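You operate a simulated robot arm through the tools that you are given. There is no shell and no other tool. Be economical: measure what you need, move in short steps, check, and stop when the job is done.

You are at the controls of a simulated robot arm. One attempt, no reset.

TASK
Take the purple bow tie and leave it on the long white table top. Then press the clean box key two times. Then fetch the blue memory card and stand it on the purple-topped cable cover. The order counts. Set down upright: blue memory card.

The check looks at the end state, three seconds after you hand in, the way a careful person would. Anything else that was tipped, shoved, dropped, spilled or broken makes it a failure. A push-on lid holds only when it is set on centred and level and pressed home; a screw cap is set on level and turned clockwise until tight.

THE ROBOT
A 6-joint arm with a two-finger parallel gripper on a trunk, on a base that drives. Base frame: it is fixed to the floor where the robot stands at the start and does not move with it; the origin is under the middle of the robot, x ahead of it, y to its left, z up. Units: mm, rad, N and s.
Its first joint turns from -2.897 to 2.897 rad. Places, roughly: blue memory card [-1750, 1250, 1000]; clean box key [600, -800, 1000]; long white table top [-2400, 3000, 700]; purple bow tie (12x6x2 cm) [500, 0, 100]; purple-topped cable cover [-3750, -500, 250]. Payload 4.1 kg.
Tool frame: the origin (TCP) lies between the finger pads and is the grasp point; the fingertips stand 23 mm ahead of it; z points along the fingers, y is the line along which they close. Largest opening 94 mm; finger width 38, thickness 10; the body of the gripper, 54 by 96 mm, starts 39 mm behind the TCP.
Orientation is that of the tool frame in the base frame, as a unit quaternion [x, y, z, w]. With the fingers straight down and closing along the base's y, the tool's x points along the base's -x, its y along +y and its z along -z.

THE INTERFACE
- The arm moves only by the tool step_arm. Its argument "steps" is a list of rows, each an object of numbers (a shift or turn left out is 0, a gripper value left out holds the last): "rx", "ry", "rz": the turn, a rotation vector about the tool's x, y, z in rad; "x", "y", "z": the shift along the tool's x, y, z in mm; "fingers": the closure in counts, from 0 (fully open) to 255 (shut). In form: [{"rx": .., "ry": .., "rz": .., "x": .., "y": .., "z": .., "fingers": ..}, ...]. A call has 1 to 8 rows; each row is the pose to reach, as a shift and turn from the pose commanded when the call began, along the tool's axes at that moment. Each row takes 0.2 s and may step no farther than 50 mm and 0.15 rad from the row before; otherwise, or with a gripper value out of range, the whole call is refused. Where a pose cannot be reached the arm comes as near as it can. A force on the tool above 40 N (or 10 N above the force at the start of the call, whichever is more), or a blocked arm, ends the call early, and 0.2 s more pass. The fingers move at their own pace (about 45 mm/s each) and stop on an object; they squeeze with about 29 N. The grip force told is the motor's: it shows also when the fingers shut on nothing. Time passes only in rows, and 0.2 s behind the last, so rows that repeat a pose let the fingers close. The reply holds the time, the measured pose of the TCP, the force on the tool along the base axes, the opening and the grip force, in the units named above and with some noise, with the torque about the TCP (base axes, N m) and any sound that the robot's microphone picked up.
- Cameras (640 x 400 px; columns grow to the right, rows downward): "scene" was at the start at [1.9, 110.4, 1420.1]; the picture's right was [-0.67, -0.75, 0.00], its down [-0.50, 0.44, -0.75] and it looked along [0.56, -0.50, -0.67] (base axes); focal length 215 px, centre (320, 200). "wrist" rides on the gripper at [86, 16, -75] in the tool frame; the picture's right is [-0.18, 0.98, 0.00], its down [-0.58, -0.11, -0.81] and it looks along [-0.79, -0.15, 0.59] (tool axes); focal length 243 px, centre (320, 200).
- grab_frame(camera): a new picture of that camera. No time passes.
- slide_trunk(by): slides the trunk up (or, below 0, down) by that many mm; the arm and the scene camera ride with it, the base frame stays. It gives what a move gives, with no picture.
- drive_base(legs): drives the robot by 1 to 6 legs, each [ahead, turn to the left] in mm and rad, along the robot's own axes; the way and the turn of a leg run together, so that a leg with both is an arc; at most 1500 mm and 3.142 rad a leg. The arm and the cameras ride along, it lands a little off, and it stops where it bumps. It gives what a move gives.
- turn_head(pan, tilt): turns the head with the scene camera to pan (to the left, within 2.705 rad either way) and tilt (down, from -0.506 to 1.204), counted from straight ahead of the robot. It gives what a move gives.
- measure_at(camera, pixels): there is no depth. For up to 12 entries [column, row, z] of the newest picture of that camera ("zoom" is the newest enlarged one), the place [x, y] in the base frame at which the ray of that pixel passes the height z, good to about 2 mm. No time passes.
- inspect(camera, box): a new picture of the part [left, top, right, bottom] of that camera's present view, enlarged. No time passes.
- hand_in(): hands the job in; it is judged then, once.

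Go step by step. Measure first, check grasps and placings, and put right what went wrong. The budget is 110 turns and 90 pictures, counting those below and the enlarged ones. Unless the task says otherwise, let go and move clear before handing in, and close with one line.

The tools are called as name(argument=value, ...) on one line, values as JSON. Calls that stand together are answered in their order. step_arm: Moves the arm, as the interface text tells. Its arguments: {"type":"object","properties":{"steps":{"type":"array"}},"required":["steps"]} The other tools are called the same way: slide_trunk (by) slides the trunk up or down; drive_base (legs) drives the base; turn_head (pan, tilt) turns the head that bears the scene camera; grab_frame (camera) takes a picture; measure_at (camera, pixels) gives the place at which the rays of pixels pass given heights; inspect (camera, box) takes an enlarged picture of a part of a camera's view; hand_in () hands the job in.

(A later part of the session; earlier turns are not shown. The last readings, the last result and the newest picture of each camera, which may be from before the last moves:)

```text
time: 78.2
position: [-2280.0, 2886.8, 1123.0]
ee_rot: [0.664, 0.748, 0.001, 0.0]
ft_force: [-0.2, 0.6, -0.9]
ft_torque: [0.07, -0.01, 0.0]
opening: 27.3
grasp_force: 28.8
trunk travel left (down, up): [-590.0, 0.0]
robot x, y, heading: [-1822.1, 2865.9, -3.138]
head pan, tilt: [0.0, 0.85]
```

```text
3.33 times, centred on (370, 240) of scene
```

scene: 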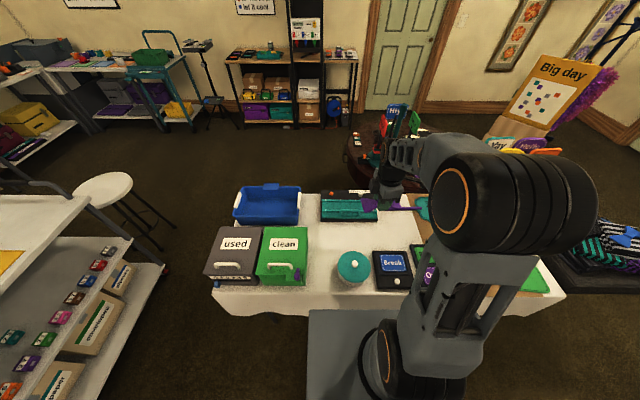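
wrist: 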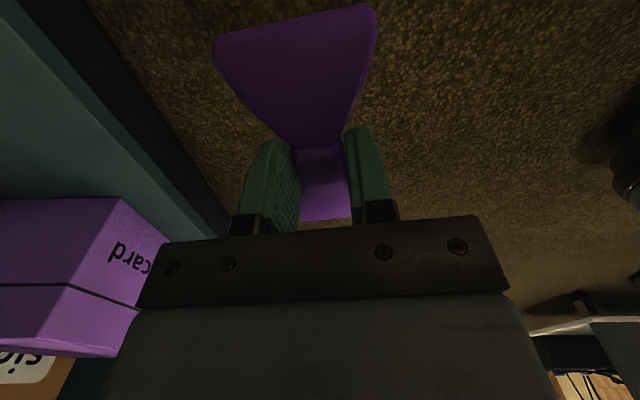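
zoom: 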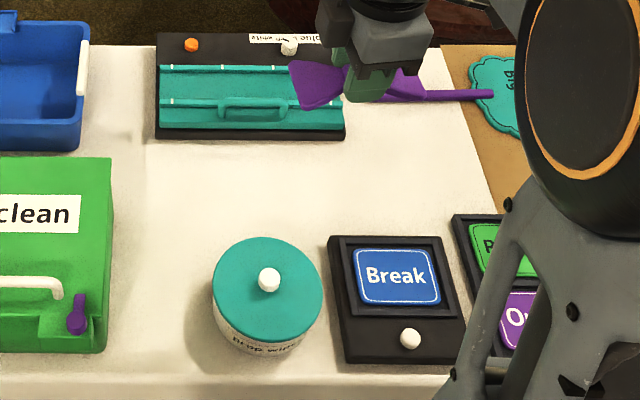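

Placing at (-2405,2870), midway between organiser (x≈-2500) and pot (x≈-2300). Extending and descending to about z≈790 first.

step_arm(steps=[{"y": -31.5, "z": 37}, {"y": -63, "z": 74}, {"y": -94.5, "z": 111, "x": -1}, {"y": -126, "z": 148, "x": -2}, {"y": -126, "z": 196, "x": -2}, {"y": -126, "z": 244, "x": -2}, {"y": -126, "z": 292, "x": -2}, {"y": -126, "z": 333, "x": -2}])

inspect(camera="scene", box=[280, 180, 460, 300])

grab_frame(camera="wrist")

```text
time: 80.0
position: [-2404.8, 2872.5, 790.1]
ee_rot: [0.664, 0.747, 0.001, 0.0]
ft_force: [0.0, -0.1, -0.6]
ft_torque: [0.02, -0.01, -0.02]
opening: 27.4
grasp_force: 29.3
trunk travel left (down, up): [-590.0, 0.0]
robot x, y, heading: [-1824.0, 2866.2, -3.14]
head pan, tilt: [0.0, 0.85]
```

```text
3.33 times, centred on (370, 240) of scene
```

zoom: 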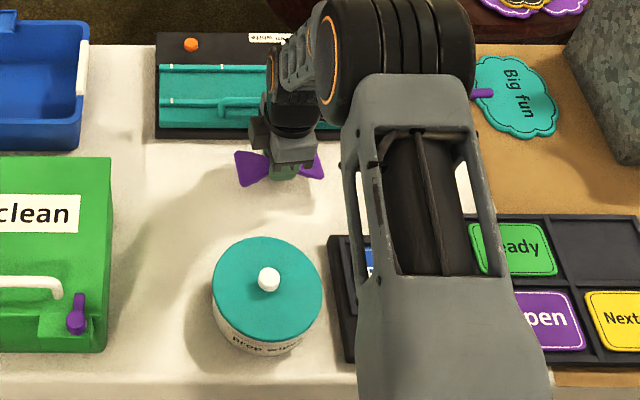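

```text
52 pictures are left
```

wrist: 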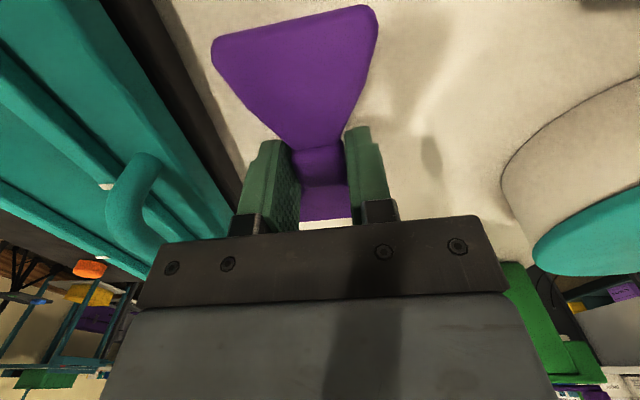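

Tie is clear of organiser and pot. Descending gently until contact.

step_arm(steps=[{"z": 30}, {"z": 50}, {"z": 56}, {"z": 60}, {"z": 63}, {"z": 65}, {"z": 67}, {"z": 69}])

```text
time: 80.5
position: [-2404.5, 2872.3, 762.3]
ee_rot: [0.665, 0.747, 0.002, 0.002]
ft_force: [7.1, -0.1, 8.0]
ft_torque: [-0.16, -0.03, 0.13]
opening: 27.3
grasp_force: 28.9
trunk travel left (down, up): [-590.0, 0.0]
robot x, y, heading: [-1828.0, 2864.4, -3.138]
head pan, tilt: [0.0, 0.85]
stopped in row 2: the force on the tool passed its limit (the readings are from after the stop); the commanded pose is now the measured one
```

Contact at z=762 earlier than expected, with a +x component. I'll look before continuing.

grab_frame(camera="wrist")

inspect(camera="scene", box=[320, 190, 420, 260])

```text
51 pictures are left
```

wrist: 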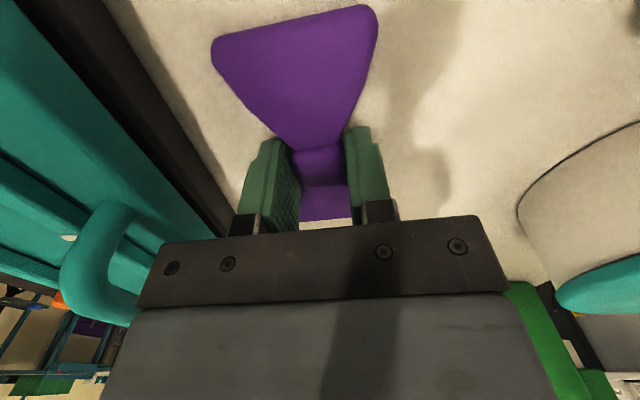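

```text
5.71 times, centred on (370, 225) of scene
```

zoom: 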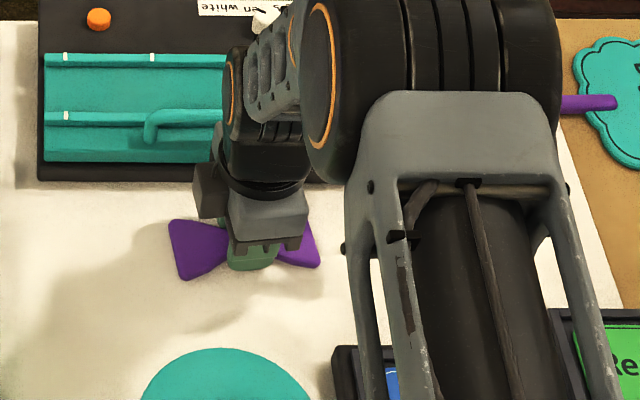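

measure_at(camera="wrist", pixels=[[160, 115, 700], [160, 115, 720], [160, 115, 740], [545, 180, 700], [545, 180, 740]])

measure_at(camera="zoom", pixels=[[180, 181, 700], [180, 181, 720], [180, 181, 740], [40, 180, 700], [40, 180, 740]])

```text
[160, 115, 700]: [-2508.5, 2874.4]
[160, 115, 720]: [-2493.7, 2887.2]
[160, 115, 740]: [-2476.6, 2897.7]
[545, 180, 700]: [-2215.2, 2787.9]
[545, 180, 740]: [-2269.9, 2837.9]
```

```text
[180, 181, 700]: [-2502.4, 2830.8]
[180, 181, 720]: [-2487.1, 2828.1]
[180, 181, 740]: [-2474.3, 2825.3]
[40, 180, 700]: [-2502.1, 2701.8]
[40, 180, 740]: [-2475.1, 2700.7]
```

Triangulating the organiser's edge gives a table height ≈740, so the tie (bottom ≈23 below the TCP) is resting on the table. I'll open partly and lift.

step_arm(steps=[{"z": 0, "fingers": 90}, {"z": 0}, {"z": 0}, {"z": 0}])

grab_frame(camera="wrist")

```text
time: 81.5
position: [-2407.3, 2871.9, 762.6]
ee_rot: [0.665, 0.747, 0.001, 0.0]
ft_force: [1.2, 1.9, 9.8]
ft_torque: [-0.16, 0.28, -0.02]
opening: 59.7
grasp_force: 0.1
trunk travel left (down, up): [-590.0, 0.0]
robot x, y, heading: [-1825.1, 2863.2, -3.136]
head pan, tilt: [0.0, 0.85]
```

```text
49 pictures are left
```

wrist: 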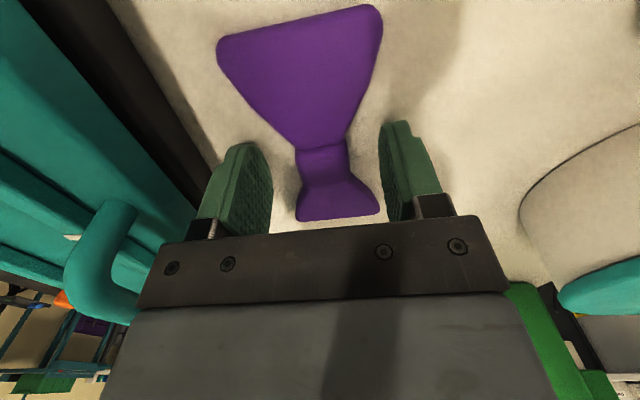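

The tie rests on the table, released. Lift straight up 330 mm, retract, then back off.

step_arm(steps=[{"z": -20}, {"z": -60}, {"z": -105}, {"z": -150}, {"z": -195}, {"z": -240}, {"z": -285, "y": 20}, {"z": -330, "y": 40}])

inspect(camera="scene", box=[280, 180, 460, 300])

drive_base(legs=[[-400, 0]])

```text
time: 83.3
position: [-2366.3, 2879.3, 1093.9]
ee_rot: [0.665, 0.747, 0.003, 0.001]
ft_force: [0.7, -0.6, 0.2]
ft_torque: [-0.02, 0.03, -0.04]
opening: 60.7
grasp_force: 0.1
trunk travel left (down, up): [-590.0, 0.0]
robot x, y, heading: [-1825.0, 2865.1, -3.138]
head pan, tilt: [0.0, 0.85]
```

```text
3.33 times, centred on (370, 240) of scene
```

zoom: 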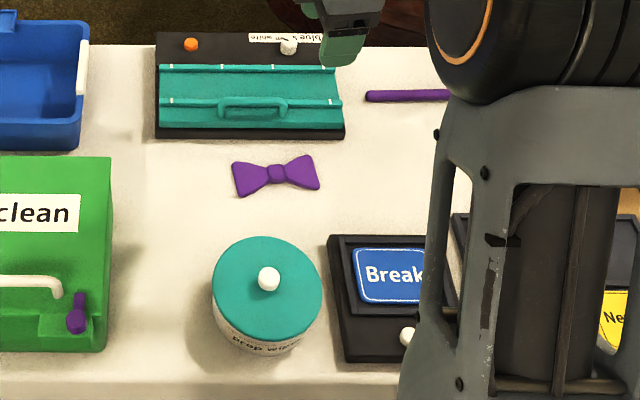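

```text
time: 85.8
position: [-1968.6, 2881.6, 1092.8]
ee_rot: [0.667, 0.745, 0.003, 0.001]
ft_force: [0.1, -0.7, -0.3]
ft_torque: [0.02, -0.03, 0.01]
opening: 60.6
grasp_force: 0.1
trunk travel left (down, up): [-590.0, 0.0]
robot x, y, heading: [-1424.6, 2860.6, 3.138]
head pan, tilt: [0.0, 0.85]
```

The tie lies neatly on the white table with everything else undisturbed. Now retract the arm a bit and drive back out to the corridor and south toward the key.

step_arm(steps=[{"y": 45, "fingers": 255}, {"y": 90}, {"y": 130}])

drive_base(legs=[[0, -0.51], [-1250, 0], [0, 2.181], [1450, 0]])

turn_head(pan=0.4, tilt=0.45)

grab_frame(camera="scene")

```text
time: 86.6
position: [-1839.4, 2895.3, 1094.0]
ee_rot: [0.667, 0.745, 0.003, 0.001]
ft_force: [0.1, -0.3, -0.4]
ft_torque: [0.02, 0.0, -0.01]
opening: 0.3
grasp_force: 10.3
trunk travel left (down, up): [-590.0, 0.0]
robot x, y, heading: [-1429.1, 2865.9, 3.139]
head pan, tilt: [0.0, 0.85]
```

```text
time: 106.3
position: [-127.5, 415.4, 1093.2]
ee_rot: [-0.122, 0.992, 0.002, -0.002]
ft_force: [0.2, 0.0, 0.4]
ft_torque: [0.0, -0.03, 0.0]
opening: 0.2
grasp_force: 28.5
trunk travel left (down, up): [-590.0, 0.0]
robot x, y, heading: [-150.2, 827.5, -1.441]
head pan, tilt: [0.0, 0.85]
```

```text
time: 107.2
position: [-126.9, 414.9, 1094.8]
ee_rot: [-0.122, 0.993, 0.002, -0.001]
ft_force: [-0.6, -0.5, -0.2]
ft_torque: [0.01, 0.0, 0.01]
opening: 0.0
grasp_force: 29.2
trunk travel left (down, up): [-590.0, 0.0]
robot x, y, heading: [-151.2, 825.3, -1.444]
head pan, tilt: [0.4, 0.45]
```

```text
47 pictures are left
```

scene: 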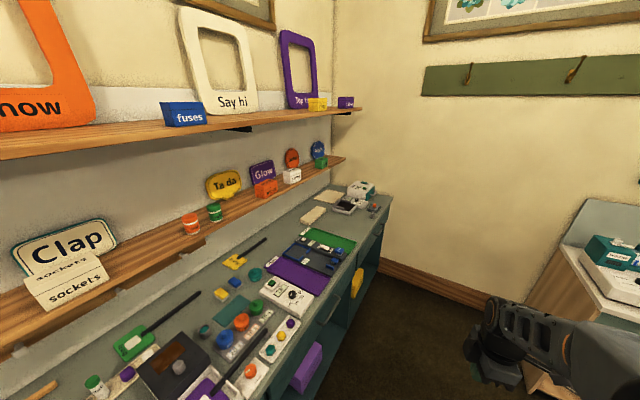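

I see the box with teal lid at (360,188) at the far end of the counter. Zooming in.

inspect(camera="scene", box=[295, 170, 405, 240])

measure_at(camera="scene", pixels=[[393, 196, 860], [360, 188, 950], [383, 262, 0], [530, 300, 0], [370, 215, 900]])

```text
5.71 times, centred on (350, 205) of scene
```

zoom: 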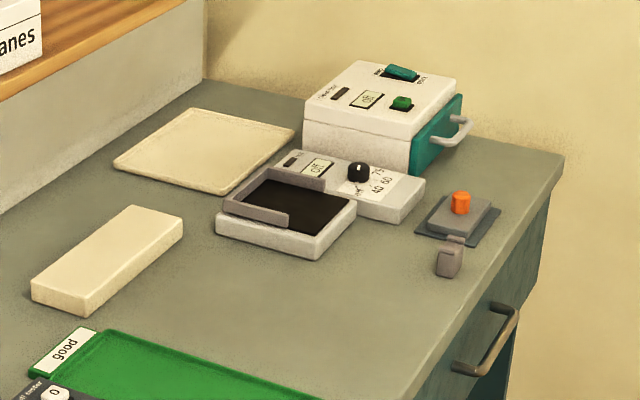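

```text
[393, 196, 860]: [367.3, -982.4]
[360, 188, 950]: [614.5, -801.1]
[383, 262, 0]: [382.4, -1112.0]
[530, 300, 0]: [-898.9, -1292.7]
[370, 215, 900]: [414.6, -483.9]
```

The box with a green key, teal rocker and display at about (610,-800) is the target. I'll drive to about (0,-580), facing the counter slightly right.

drive_base(legs=[[0, -0.166], [1256, 0], [0, 1.034], [239, 0], [0, 0.376]])

turn_head(pan=-0.3, tilt=0.6)

grab_frame(camera="scene")

```text
time: 119.4
position: [418.4, -663.0, 1095.6]
ee_rot: [-0.69, 0.724, 0.002, -0.004]
ft_force: [-0.2, 0.3, 0.3]
ft_torque: [0.01, -0.02, 0.02]
opening: 0.0
grasp_force: 29.1
trunk travel left (down, up): [-590.0, 0.0]
robot x, y, heading: [16.5, -566.6, -0.164]
head pan, tilt: [0.4, 0.45]
```

```text
time: 120.5
position: [418.0, -664.0, 1095.0]
ee_rot: [-0.69, 0.723, 0.001, -0.002]
ft_force: [-0.5, 0.1, -1.1]
ft_torque: [-0.02, -0.05, 0.01]
opening: 0.0
grasp_force: 29.3
trunk travel left (down, up): [-590.0, 0.0]
robot x, y, heading: [18.8, -568.6, -0.166]
head pan, tilt: [-0.3, 0.6]
```

```text
45 pictures are left
```

scene: 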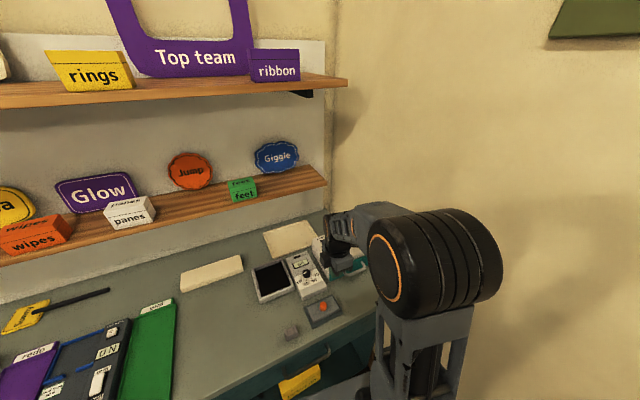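

The arm hides the box. I'll move the arm left and turn the gripper so the wrist camera faces forward.

step_arm(steps=[{"x": -30, "rz": 0.145}, {"x": -60, "rz": 0.29}, {"x": -90, "rz": 0.435}, {"x": -120, "rz": 0.58}, {"x": -150, "rz": 0.725}, {"x": -180, "rz": 0.87}, {"x": -210, "rz": 1.0}, {"x": -240, "rz": 1.1}])

inspect(camera="scene", box=[220, 200, 420, 330])

grab_frame(camera="wrist")

```text
time: 122.3
position: [430.2, -422.7, 1092.9]
ee_rot: [-0.209, 0.978, 0.0, -0.004]
ft_force: [0.2, -0.1, -0.5]
ft_torque: [-0.03, 0.0, 0.02]
opening: 0.2
grasp_force: 28.8
trunk travel left (down, up): [-590.0, 0.0]
robot x, y, heading: [19.2, -569.2, -0.155]
head pan, tilt: [-0.3, 0.6]
```

```text
3.08 times, centred on (320, 265) of scene
```

zoom: 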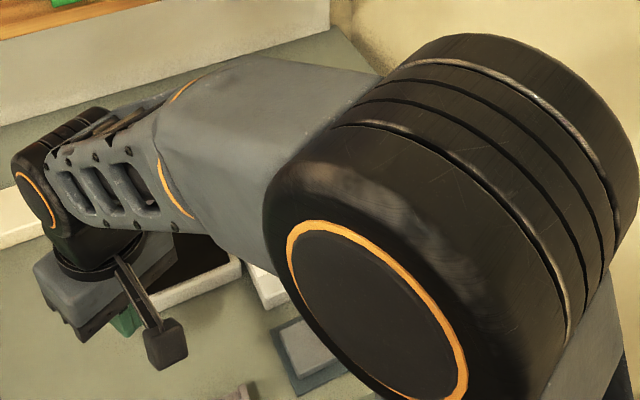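

```text
43 pictures are left
```

wrist: 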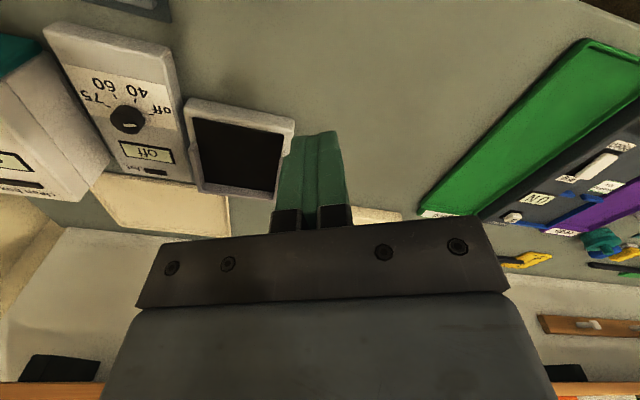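

The elbow blocks the scene camera, so I'll use the wrist camera: shift right ~200 mm and finish the turn.

step_arm(steps=[{"x": 16, "y": -35, "z": -5, "rz": 0.08}, {"x": 32, "y": -70, "z": -10, "rz": 0.16}, {"x": 48, "y": -105, "z": -15, "rz": 0.24}, {"x": 64, "y": -140, "z": -20, "rz": 0.32}, {"x": 80, "y": -175, "z": -25, "rz": 0.4}, {"x": 94, "y": -210, "z": -30, "rz": 0.42}])

grab_frame(camera="wrist")

```text
time: 123.7
position: [429.9, -655.5, 1125.6]
ee_rot: [-0.002, 1.0, -0.001, -0.002]
ft_force: [0.2, 0.1, 0.4]
ft_torque: [0.03, 0.01, 0.02]
opening: 0.0
grasp_force: 29.3
trunk travel left (down, up): [-590.0, 0.0]
robot x, y, heading: [19.5, -565.1, -0.163]
head pan, tilt: [-0.3, 0.6]
```

```text
42 pictures are left
```

wrist: 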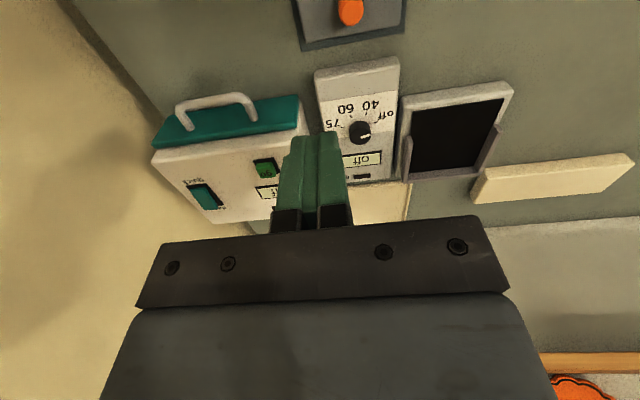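

inspect(camera="wrist", box=[130, 80, 310, 240])

measure_at(camera="wrist", pixels=[[265, 165, 1000], [265, 165, 960], [204, 196, 1000], [152, 160, 980], [303, 132, 980], [160, 140, 960]])

```text
2.50 times, centred on (220, 160) of wrist
```

zoom: 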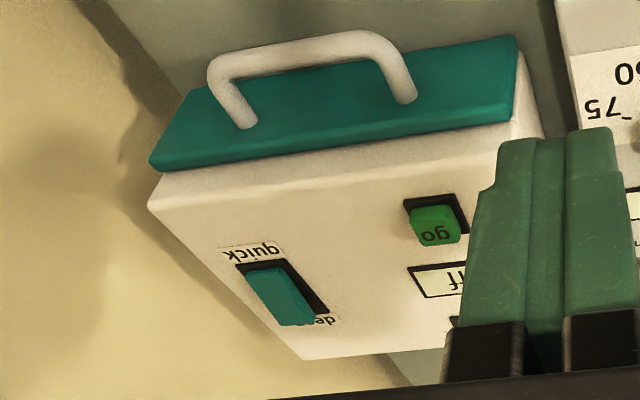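

```text
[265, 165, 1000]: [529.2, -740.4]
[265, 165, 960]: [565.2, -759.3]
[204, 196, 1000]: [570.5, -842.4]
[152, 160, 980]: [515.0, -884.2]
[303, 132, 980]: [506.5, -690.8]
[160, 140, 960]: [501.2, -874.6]
```

The green "go" key of the box (zoom (435,222)) triangulates to about (547,-750,980). I'll move the closed fingertips above it (tip at ~z 1020) and recheck.

step_arm(steps=[{"x": -30, "y": -25, "z": 20}, {"x": -60, "y": -50, "z": 40}, {"x": -90, "y": -75, "z": 60}, {"x": -117, "y": -95, "z": 80}])

grab_frame(camera="wrist")

grab_frame(camera="scene")

```text
time: 124.7
position: [547.5, -747.0, 1043.7]
ee_rot: [-0.001, 1.0, -0.001, -0.003]
ft_force: [-0.2, -0.8, 0.4]
ft_torque: [0.0, -0.03, -0.03]
opening: 0.0
grasp_force: 28.6
trunk travel left (down, up): [-590.0, 0.0]
robot x, y, heading: [16.4, -568.9, -0.164]
head pan, tilt: [-0.3, 0.6]
```

```text
40 pictures are left
```

wrist: 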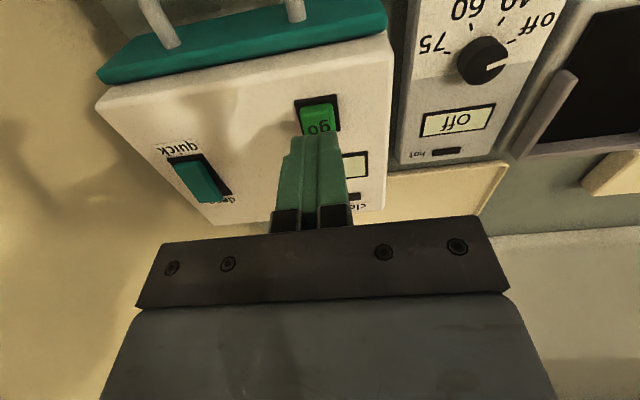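

```text
39 pictures are left
```

scene: 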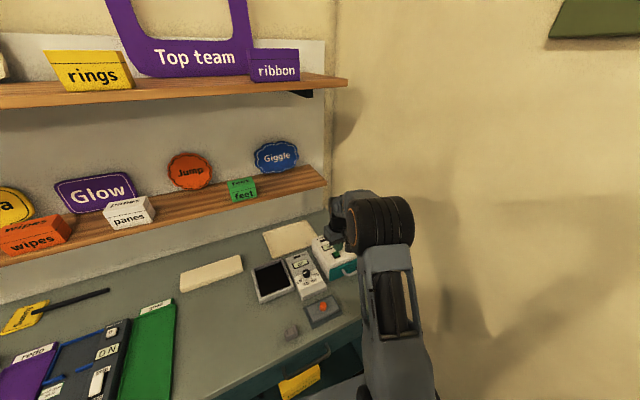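

The label reads "cle…" — the clean box — and the key is at (318,118). I'll measure to refine the alignment.

measure_at(camera="wrist", pixels=[[318, 118, 980], [318, 118, 970], [318, 118, 990], [300, 100, 975], [338, 96, 975], [305, 132, 975]])

inspect(camera="scene", box=[290, 220, 370, 280])

```text
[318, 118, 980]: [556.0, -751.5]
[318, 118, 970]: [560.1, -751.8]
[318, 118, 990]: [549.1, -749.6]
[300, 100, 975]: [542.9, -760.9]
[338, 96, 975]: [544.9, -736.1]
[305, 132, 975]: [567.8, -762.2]
```

```text
6.67 times, centred on (330, 250) of scene
```

zoom: 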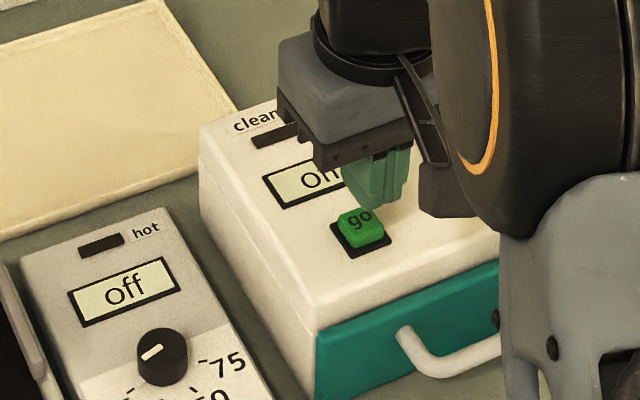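

I can see the key and "clean" label clearly. Measuring the key from the scene zoom for a second ray.

measure_at(camera="zoom", pixels=[[360, 222, 980], [360, 222, 970], [360, 222, 990], [360, 222, 1000], [316, 332, 960]])

measure_at(camera="wrist", pixels=[[318, 125, 980], [318, 125, 990], [318, 125, 1000], [388, 32, 960]])

```text
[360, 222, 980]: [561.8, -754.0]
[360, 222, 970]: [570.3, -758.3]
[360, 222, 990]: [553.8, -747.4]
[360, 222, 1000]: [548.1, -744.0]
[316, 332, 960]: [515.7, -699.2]
```

```text
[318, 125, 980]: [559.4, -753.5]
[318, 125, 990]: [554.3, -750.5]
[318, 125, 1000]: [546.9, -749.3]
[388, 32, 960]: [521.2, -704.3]
```

Key top is at about (556,-751,985). I'll align and descend in small steps, watching for a click.

step_arm(steps=[{"x": -9, "y": -4, "z": 10}, {"x": -9, "y": -4, "z": 22}, {"x": -9, "y": -4, "z": 28}, {"x": -9, "y": -4, "z": 31}, {"x": -9, "y": -4, "z": 34}, {"x": -9, "y": -4, "z": 36}])

inspect(camera="scene", box=[290, 220, 370, 280])

```text
time: 126.1
position: [555.0, -753.0, 1008.5]
ee_rot: [-0.001, 1.0, -0.001, -0.003]
ft_force: [1.0, 0.1, 0.2]
ft_torque: [0.0, -0.03, 0.0]
opening: 0.0
grasp_force: 29.1
trunk travel left (down, up): [-590.0, 0.0]
robot x, y, heading: [20.4, -568.5, -0.157]
head pan, tilt: [-0.3, 0.6]
```

```text
6.67 times, centred on (330, 250) of scene
```

zoom: 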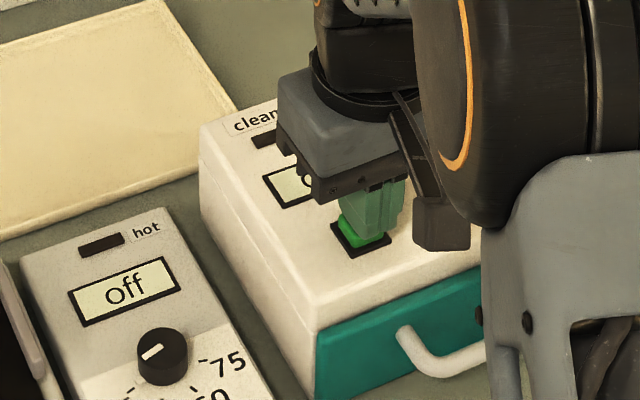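

The tip is just above the key, slightly far; I'll shift 4 mm toward the robot and press in 1.5 mm steps.

step_arm(steps=[{"x": 4, "y": 1, "z": 0}, {"x": 4, "y": 1, "z": 2}, {"x": 4, "y": 1, "z": 3.5}, {"x": 4, "y": 1, "z": 5}, {"x": 4, "y": 1, "z": 6.5}, {"x": 4, "y": 1, "z": 8}])

```text
time: 127.5
position: [550.8, -751.8, 1001.0]
ee_rot: [-0.004, 1.0, -0.001, -0.001]
ft_force: [-0.5, 4.4, 13.4]
ft_torque: [0.14, -0.12, -0.04]
opening: 0.0
grasp_force: 29.5
trunk travel left (down, up): [-590.0, 0.0]
robot x, y, heading: [18.4, -566.8, -0.163]
head pan, tilt: [-0.3, 0.6]
heard: click
```

Click heard — the first press. I'll rise 12 mm to release and look at the display.

step_arm(steps=[{"z": -6}, {"z": -12}, {"z": -12}])

inspect(camera="scene", box=[290, 220, 370, 280])

```text
time: 128.3
position: [552.8, -751.8, 1012.1]
ee_rot: [-0.002, 1.0, -0.001, -0.003]
ft_force: [0.6, 0.2, 0.0]
ft_torque: [0.02, 0.02, 0.06]
opening: 0.1
grasp_force: 29.3
trunk travel left (down, up): [-590.0, 0.0]
robot x, y, heading: [15.5, -572.1, -0.166]
head pan, tilt: [-0.3, 0.6]
```

```text
6.67 times, centred on (330, 250) of scene
```

zoom: 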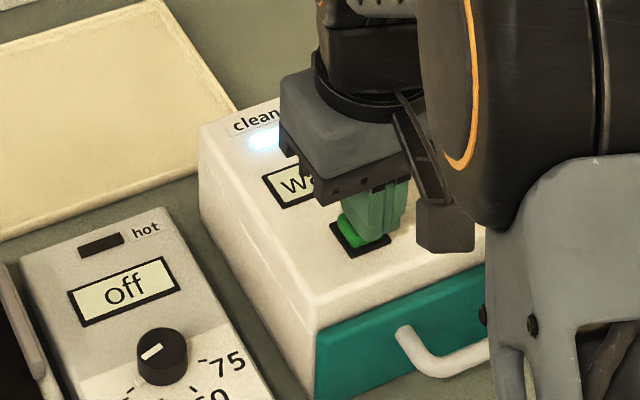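

The lamp lit and the display now reads "Wa…". Second press.

step_arm(steps=[{"z": 5}, {"z": 8}, {"z": 10}, {"z": 11.5}])

step_arm(steps=[{"z": -10}, {"z": -35}, {"z": -70}])

inspect(camera="scene", box=[290, 220, 370, 280])

grab_frame(camera="wrist")

```text
time: 129.3
position: [552.2, -751.3, 1001.1]
ee_rot: [-0.001, 1.0, -0.001, -0.001]
ft_force: [-2.1, -1.4, 9.7]
ft_torque: [-0.01, -0.1, 0.07]
opening: 0.0
grasp_force: 29.3
trunk travel left (down, up): [-590.0, 0.0]
robot x, y, heading: [20.1, -567.9, -0.16]
head pan, tilt: [-0.3, 0.6]
heard: click
```

```text
time: 130.1
position: [553.3, -749.8, 1070.1]
ee_rot: [-0.002, 1.0, -0.001, -0.003]
ft_force: [-0.2, 0.0, 0.8]
ft_torque: [-0.03, 0.0, -0.01]
opening: 0.0
grasp_force: 29.1
trunk travel left (down, up): [-590.0, 0.0]
robot x, y, heading: [17.0, -568.4, -0.164]
head pan, tilt: [-0.3, 0.6]
```

```text
6.67 times, centred on (330, 250) of scene
```

zoom: 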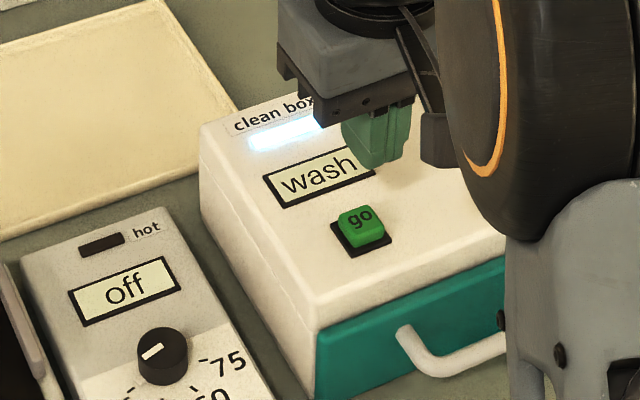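

```text
34 pictures are left
```

wrist: 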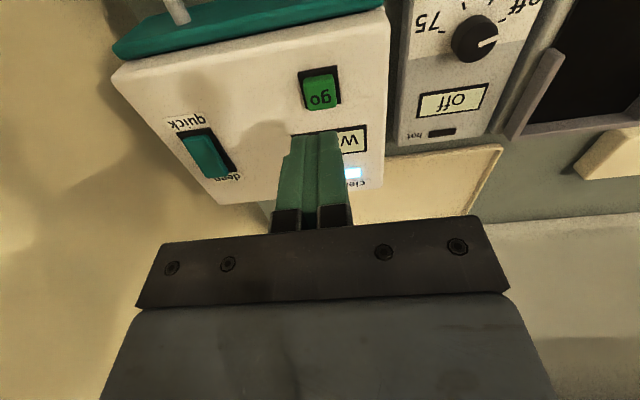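

Two clicks were heard; the clean box now shows "wash". Next I retract and drive back to the corridor north of the pick-up counter to find the blue memory card.

step_arm(steps=[{"x": 40, "z": -20}, {"x": 80, "z": -40}, {"x": 120, "z": -40}, {"x": 160, "y": 30, "z": -40}])

drive_base(legs=[[0, -0.376], [-239, 0], [0, 2.13], [1500, 0], [950, 0], [0, 1.25]])

turn_head(pan=0.5, tilt=0.55)

grab_frame(camera="scene")

```text
time: 131.1
position: [391.8, -721.3, 1112.2]
ee_rot: [-0.002, 1.0, -0.001, -0.002]
ft_force: [0.6, -0.4, 0.9]
ft_torque: [-0.01, -0.01, 0.0]
opening: 0.0
grasp_force: 29.6
trunk travel left (down, up): [-590.0, 0.0]
robot x, y, heading: [18.2, -570.3, -0.163]
head pan, tilt: [-0.3, 0.6]
```

```text
time: 153.8
position: [-599.7, 2204.8, 1111.1]
ee_rot: [0.998, -0.06, 0.003, -0.001]
ft_force: [0.5, 0.6, -0.4]
ft_torque: [0.01, 0.02, -0.02]
opening: 0.0
grasp_force: 29.0
trunk travel left (down, up): [-590.0, 0.0]
robot x, y, heading: [-244.7, 2007.3, 2.857]
head pan, tilt: [-0.3, 0.6]
```

```text
time: 154.9
position: [-600.0, 2204.9, 1112.9]
ee_rot: [0.998, -0.061, 0.003, -0.001]
ft_force: [0.1, -1.0, -0.8]
ft_torque: [-0.04, 0.0, 0.04]
opening: 0.2
grasp_force: 29.1
trunk travel left (down, up): [-590.0, 0.0]
robot x, y, heading: [-249.4, 2003.5, 2.857]
head pan, tilt: [0.499, 0.55]
```

```text
33 pictures are left
```

scene: 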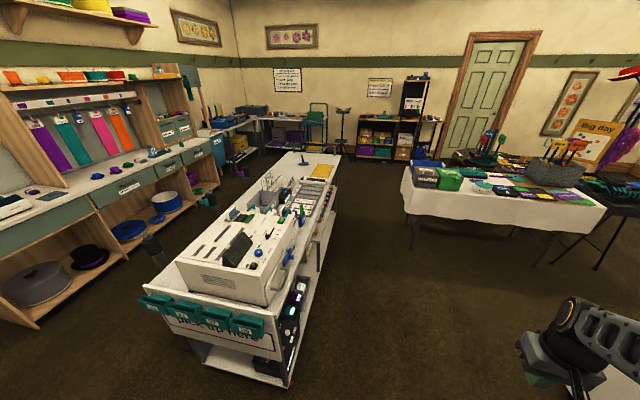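

The pick-up counter is seen along its length. I'll zoom in to find the blue card and measure the counter's extents.

inspect(camera="scene", box=[220, 150, 350, 260])

measure_at(camera="scene", pixels=[[290, 385, 0], [335, 160, 950], [312, 215, 950], [278, 300, 950], [322, 262, 0], [300, 153, 950], [410, 245, 0]])

```text
3.64 times, centred on (285, 205) of scene
```

zoom: 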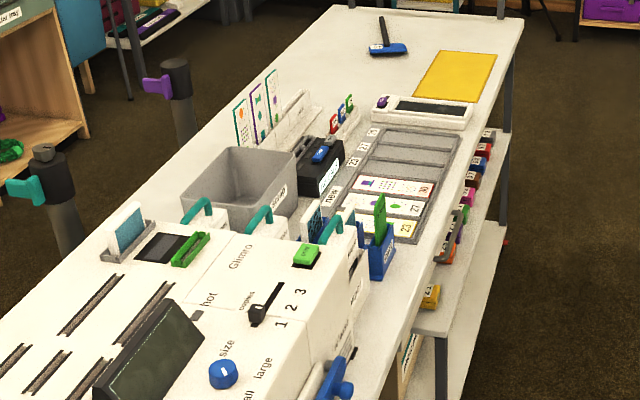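

```text
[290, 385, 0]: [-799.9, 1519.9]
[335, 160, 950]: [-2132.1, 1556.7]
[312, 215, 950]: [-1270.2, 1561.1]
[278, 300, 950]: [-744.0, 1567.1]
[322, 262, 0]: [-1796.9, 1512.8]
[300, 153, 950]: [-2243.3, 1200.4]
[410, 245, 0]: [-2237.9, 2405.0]
```

Three small coloured cards stand in a holder around zoom (341,112) and a blue thing sits on a black device at zoom (320,153). Measuring at z=1000.

measure_at(camera="zoom", pixels=[[341, 112, 1000], [341, 112, 950], [320, 153, 1000], [310, 220, 1000], [355, 225, 1000], [387, 50, 950]])

inspect(camera="scene", box=[285, 165, 345, 205])

```text
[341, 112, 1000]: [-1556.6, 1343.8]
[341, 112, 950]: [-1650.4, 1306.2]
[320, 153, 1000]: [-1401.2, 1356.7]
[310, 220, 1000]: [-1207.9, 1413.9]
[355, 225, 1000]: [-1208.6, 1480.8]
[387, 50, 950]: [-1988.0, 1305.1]
```

```text
10.00 times, centred on (315, 185) of scene
```

zoom: 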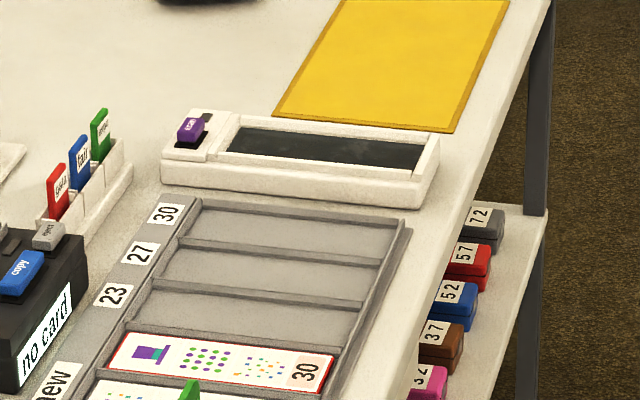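

The blue card (zoom (80,160)) stands in a white rack between the red and green ones, around (-1650..-1700,1300). I'll drive to (-1720,1950) north of the counter, face south, and look.

drive_base(legs=[[0, 0.32], [1472, 0], [0, 1.535], [60, 0]])

turn_head(pan=-0.15, tilt=0.75)

grab_frame(camera="scene")

```text
time: 167.6
position: [-1812.8, 1482.1, 1111.6]
ee_rot: [0.641, 0.768, 0.002, -0.003]
ft_force: [-0.1, 0.6, 1.2]
ft_torque: [0.04, 0.04, -0.01]
opening: 0.0
grasp_force: 28.9
trunk travel left (down, up): [-590.0, 0.0]
robot x, y, heading: [-1728.8, 1880.6, -1.555]
head pan, tilt: [0.499, 0.55]
```

```text
time: 168.6
position: [-1811.9, 1481.6, 1111.6]
ee_rot: [0.641, 0.768, 0.001, -0.002]
ft_force: [0.1, 0.7, -0.2]
ft_torque: [-0.01, 0.01, -0.02]
opening: 0.2
grasp_force: 28.8
trunk travel left (down, up): [-590.0, 0.0]
robot x, y, heading: [-1724.4, 1881.9, -1.557]
head pan, tilt: [-0.15, 0.75]
```

```text
30 pictures are left
```

scene: 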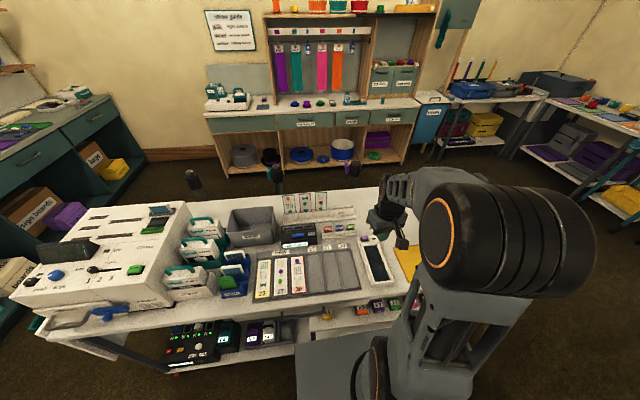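

The rack of cards should be near (337,230). Zooming in.

inspect(camera="scene", box=[270, 185, 390, 260])

```text
5.33 times, centred on (330, 222) of scene
```

zoom: 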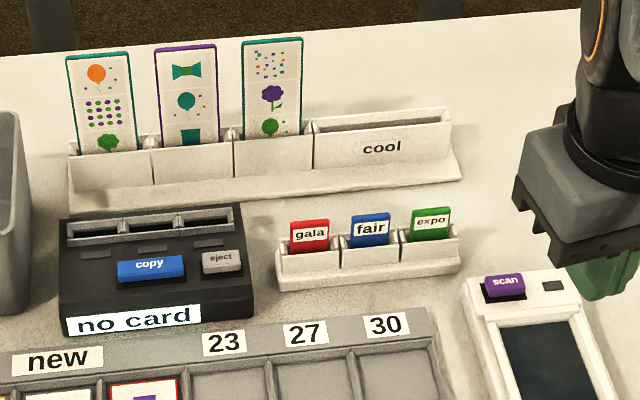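

The blue "fair" card is at zoom (370,230). Measuring it, neighbours and the rack.

measure_at(camera="zoom", pixels=[[350, 217, 970], [390, 213, 970], [370, 230, 970], [310, 235, 970], [430, 222, 970], [350, 250, 940], [460, 275, 900], [280, 290, 900], [370, 214, 1000], [370, 214, 930], [330, 200, 900], [462, 180, 900]])

grab_frame(camera="wrist")

```text
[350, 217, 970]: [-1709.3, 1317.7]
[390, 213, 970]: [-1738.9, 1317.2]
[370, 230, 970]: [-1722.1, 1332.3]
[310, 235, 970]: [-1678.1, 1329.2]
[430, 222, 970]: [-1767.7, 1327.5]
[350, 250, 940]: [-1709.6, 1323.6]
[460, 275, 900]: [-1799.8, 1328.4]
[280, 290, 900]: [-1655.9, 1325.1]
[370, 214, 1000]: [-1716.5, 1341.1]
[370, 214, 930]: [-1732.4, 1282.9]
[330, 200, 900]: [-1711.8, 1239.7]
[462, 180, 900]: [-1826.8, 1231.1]
```

```text
28 pictures are left
```

wrist: 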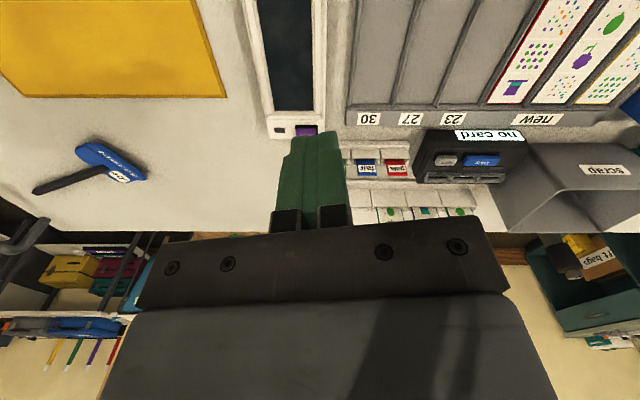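

Wrist view shows the blue card's label at (366,167). Triangulating with both cameras.

inspect(camera="wrist", box=[330, 130, 440, 200])

measure_at(camera="wrist", pixels=[[366, 167, 970], [366, 167, 950], [366, 167, 930], [366, 160, 970], [366, 160, 950], [366, 160, 930]])

```text
5.71 times, centred on (385, 165) of wrist
```

zoom: 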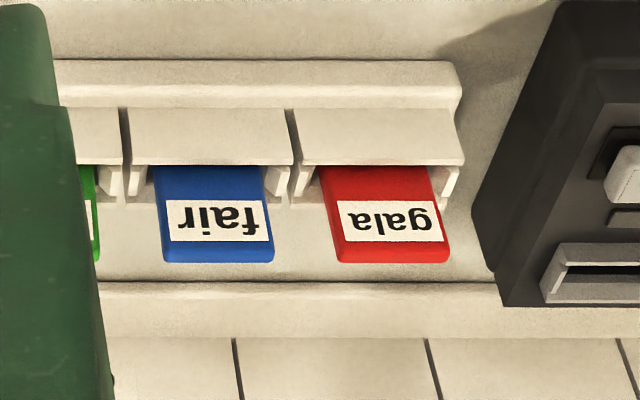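

```text
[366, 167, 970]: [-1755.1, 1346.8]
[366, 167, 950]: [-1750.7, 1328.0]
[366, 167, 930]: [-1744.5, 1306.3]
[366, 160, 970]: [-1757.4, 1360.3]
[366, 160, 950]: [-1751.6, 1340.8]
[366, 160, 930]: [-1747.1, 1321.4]
```

The two rays meet at z≈905 for the label, so the card is at about (-1738,1275) with its top near z≈920. I'll move above it, turning the gripper to close along y, with ~40 mm opening.

step_arm(steps=[{"x": -27, "y": 4.5, "z": 6, "rz": -0.145, "fingers": 146}, {"x": -54, "y": 9, "z": 12, "rz": -0.29}, {"x": -81, "y": 13.5, "z": 18, "rz": -0.435}, {"x": -108, "y": 18, "z": 24, "rz": -0.58}, {"x": -135, "y": 22.5, "z": 30, "rz": -0.725}, {"x": -162, "y": 27, "z": 36, "rz": -0.87}, {"x": -189, "y": 31.5, "z": 42, "rz": -1.015}, {"x": -217, "y": 36, "z": 50, "rz": -1.16}])

step_arm(steps=[{"rz": -0.12}, {"rz": -0.23}, {"rz": -0.23}])

grab_frame(camera="wrist")

inspect(camera="scene", box=[270, 185, 390, 260])

```text
time: 170.4
position: [-1739.6, 1275.7, 1059.0]
ee_rot: [0.113, 0.994, 0.004, -0.002]
ft_force: [0.4, -0.1, 0.1]
ft_torque: [0.03, 0.0, 0.01]
opening: 40.1
grasp_force: 0.1
trunk travel left (down, up): [-590.0, 0.0]
robot x, y, heading: [-1724.3, 1876.6, -1.559]
head pan, tilt: [-0.15, 0.75]
```

```text
time: 171.2
position: [-1737.8, 1274.7, 1061.1]
ee_rot: [-0.001, 1.0, 0.002, 0.0]
ft_force: [-0.7, -0.3, 0.6]
ft_torque: [-0.01, 0.01, -0.01]
opening: 40.2
grasp_force: 0.1
trunk travel left (down, up): [-590.0, 0.0]
robot x, y, heading: [-1726.2, 1880.1, -1.554]
head pan, tilt: [-0.15, 0.75]
```

```text
26 pictures are left
```

wrist: 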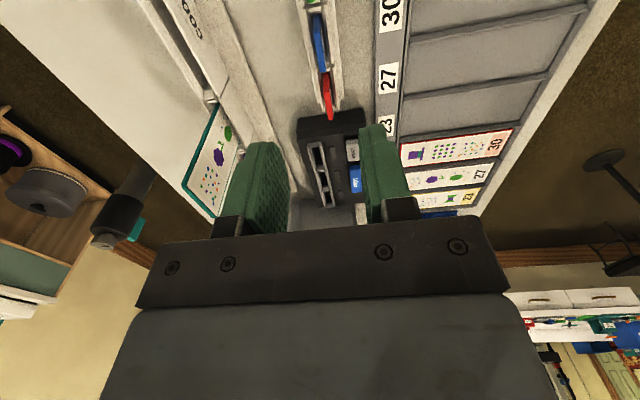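

```text
5.33 times, centred on (330, 222) of scene
```

zoom: 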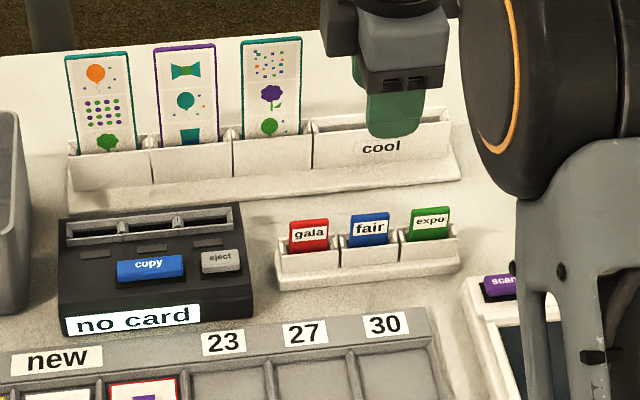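

The card is seen edge-on at (319,45) in the wrist view, centred between the fingers laterally. Measuring its place for several heights.

measure_at(camera="wrist", pixels=[[316, 15, 920], [323, 70, 920], [319, 44, 920], [319, 44, 900], [330, 118, 920], [325, 75, 920], [312, 8, 920]])

inspect(camera="wrist", box=[270, 0, 370, 130])

measure_at(camera="zoom", pixels=[[320, 200, 920]])

```text
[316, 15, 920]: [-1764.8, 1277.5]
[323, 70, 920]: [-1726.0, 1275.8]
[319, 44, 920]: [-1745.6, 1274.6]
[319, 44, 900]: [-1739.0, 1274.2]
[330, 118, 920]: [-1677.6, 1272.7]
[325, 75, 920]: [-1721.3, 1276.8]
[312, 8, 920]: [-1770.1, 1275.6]
```

```text
3.08 times, centred on (320, 65) of wrist
```

zoom: 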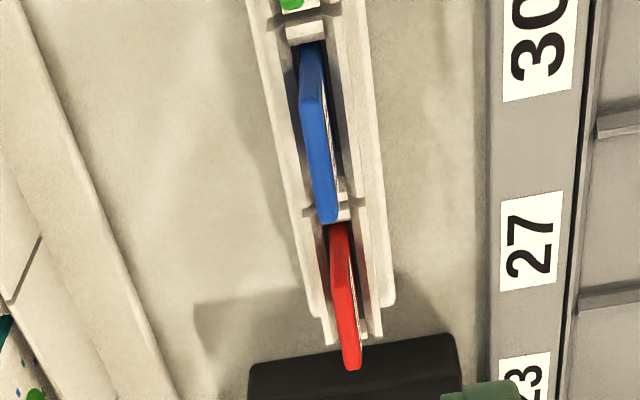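

```text
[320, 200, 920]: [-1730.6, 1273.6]
```

Card top edge: centre (-1737,1275), z≈920, aligned with x. I'll narrow the opening to ~30 mm and descend so the fingertips reach z≈898, then check.

step_arm(steps=[{"z": 40, "y": 0.5, "fingers": 174}, {"z": 75, "y": 0.5}, {"z": 100, "y": 0.5}, {"z": 115, "y": 0.5}, {"z": 115, "y": 0.5}])

grab_frame(camera="wrist")

inspect(camera="scene", box=[300, 190, 380, 245])

```text
time: 172.4
position: [-1739.5, 1275.9, 943.5]
ee_rot: [0.0, 1.0, 0.002, -0.001]
ft_force: [0.5, 0.5, 0.0]
ft_torque: [0.0, 0.04, 0.02]
opening: 29.8
grasp_force: 0.0
trunk travel left (down, up): [-590.0, 0.0]
robot x, y, heading: [-1724.3, 1880.3, -1.559]
head pan, tilt: [-0.15, 0.75]
```

```text
23 pictures are left
```

wrist: 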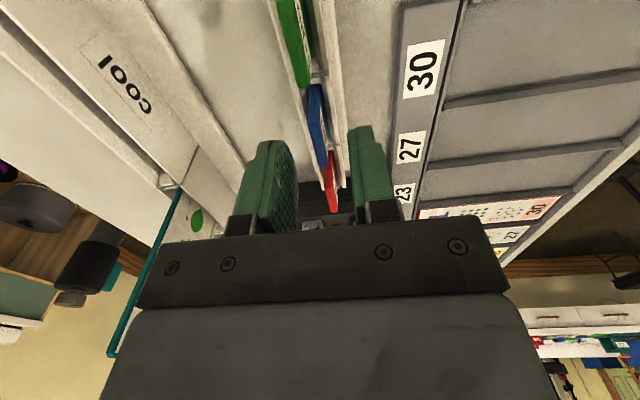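

```text
7.27 times, centred on (340, 218) of scene
```

zoom: 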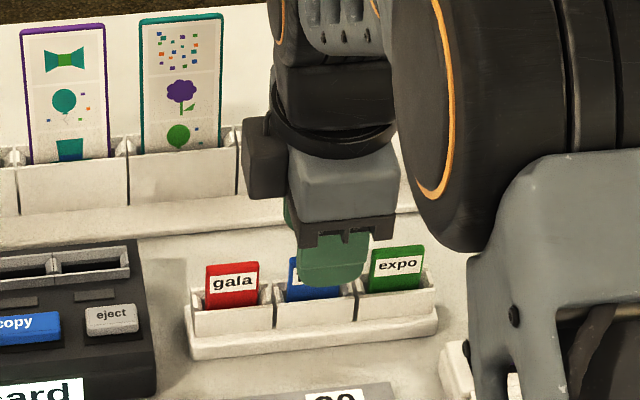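

measure_at(camera="wrist", pixels=[[317, 95, 918], [326, 163, 918], [334, 212, 918], [308, 75, 918], [322, 130, 918]])

measure_at(camera="zoom", pixels=[[286, 258, 918], [207, 264, 918], [258, 262, 918], [372, 250, 918], [424, 246, 918], [275, 328, 880]])

inspect(camera="wrist", box=[260, 60, 390, 230])

```text
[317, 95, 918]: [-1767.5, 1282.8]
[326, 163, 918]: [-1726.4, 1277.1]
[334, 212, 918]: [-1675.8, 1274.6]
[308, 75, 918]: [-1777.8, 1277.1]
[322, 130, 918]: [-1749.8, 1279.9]
```

```text
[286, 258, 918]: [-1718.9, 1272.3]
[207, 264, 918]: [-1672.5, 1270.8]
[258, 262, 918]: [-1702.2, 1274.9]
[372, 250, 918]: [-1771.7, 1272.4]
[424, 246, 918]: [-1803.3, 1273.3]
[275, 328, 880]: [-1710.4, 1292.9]
```

```text
2.35 times, centred on (325, 145) of wrist
```

zoom: 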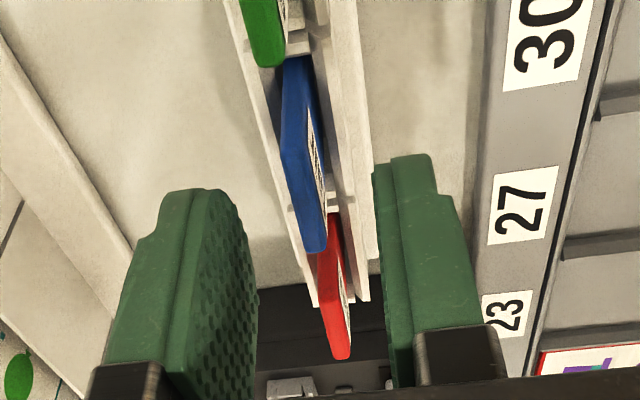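

Positions agree: card at x≈-1737, y≈1274. Descending the last 22 mm, watching forces.

step_arm(steps=[{"x": -2, "y": -1, "z": 8}, {"x": -2, "y": -1, "z": 15}, {"x": -2, "y": -1, "z": 20}, {"x": -2, "y": -1, "z": 22}])

inspect(camera="scene", box=[300, 190, 380, 245])

```text
time: 173.4
position: [-1736.3, 1276.2, 923.7]
ee_rot: [0.001, 1.0, 0.002, -0.001]
ft_force: [0.7, -0.1, 0.6]
ft_torque: [0.02, 0.0, -0.01]
opening: 29.8
grasp_force: 0.1
trunk travel left (down, up): [-590.0, 0.0]
robot x, y, heading: [-1723.4, 1885.0, -1.556]
head pan, tilt: [-0.15, 0.75]
```

```text
7.27 times, centred on (340, 218) of scene
```

zoom: 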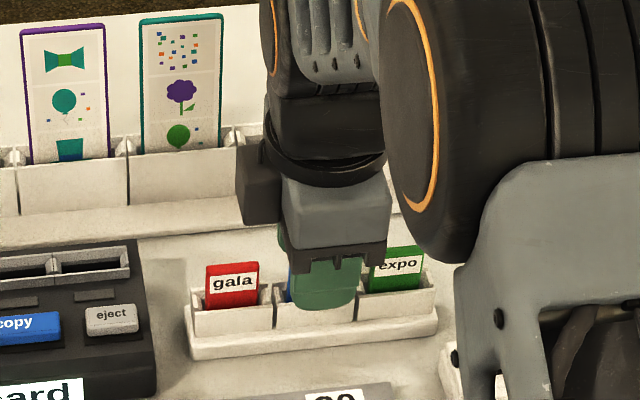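

No contact forces and the fingers straddle the blue card. Closing.

step_arm(steps=[{"fingers": 215}, {"fingers": 255}, {}, {}, {}])

```text
time: 174.6
position: [-1735.5, 1274.8, 922.7]
ee_rot: [0.001, 1.0, 0.002, -0.001]
ft_force: [-0.5, -0.1, 0.2]
ft_torque: [-0.03, 0.03, 0.02]
opening: 4.6
grasp_force: 29.0
trunk travel left (down, up): [-590.0, 0.0]
robot x, y, heading: [-1725.5, 1879.6, -1.557]
head pan, tilt: [-0.15, 0.75]
```

The fingers stopped at 4.6 mm: the card is gripped. Lift straight up slowly, then check.

step_arm(steps=[{"z": -8}, {"z": -18}, {"z": -30}, {"z": -50}, {"z": -90}, {"z": -130}, {"z": -170}, {"z": -200}])

inspect(camera="scene", box=[290, 150, 400, 245])

inspect(camera="wrist", box=[220, 60, 420, 240])

```text
time: 176.4
position: [-1737.7, 1275.7, 1122.9]
ee_rot: [0.001, 1.0, 0.003, -0.002]
ft_force: [0.0, 0.1, 0.0]
ft_torque: [-0.01, -0.01, 0.03]
opening: 4.3
grasp_force: 28.6
trunk travel left (down, up): [-590.0, 0.0]
robot x, y, heading: [-1723.6, 1877.7, -1.558]
head pan, tilt: [-0.15, 0.75]
```

```text
4.21 times, centred on (345, 198) of scene
```

zoom: 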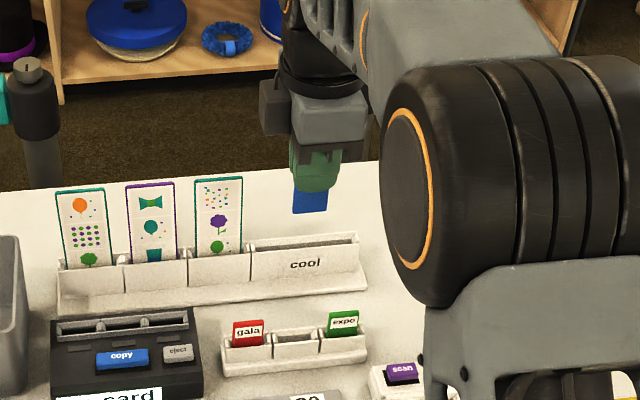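

```text
2.22 times, centred on (320, 150) of wrist
```

zoom: 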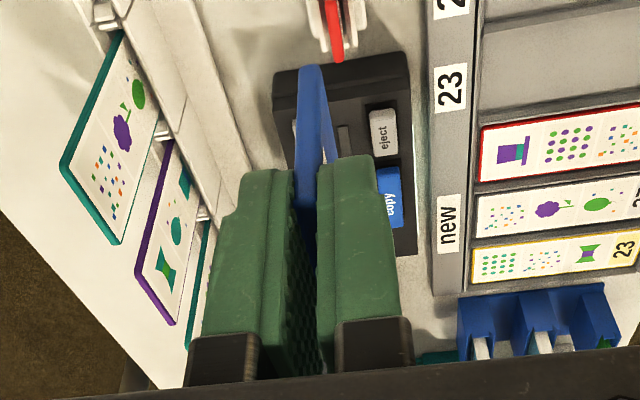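

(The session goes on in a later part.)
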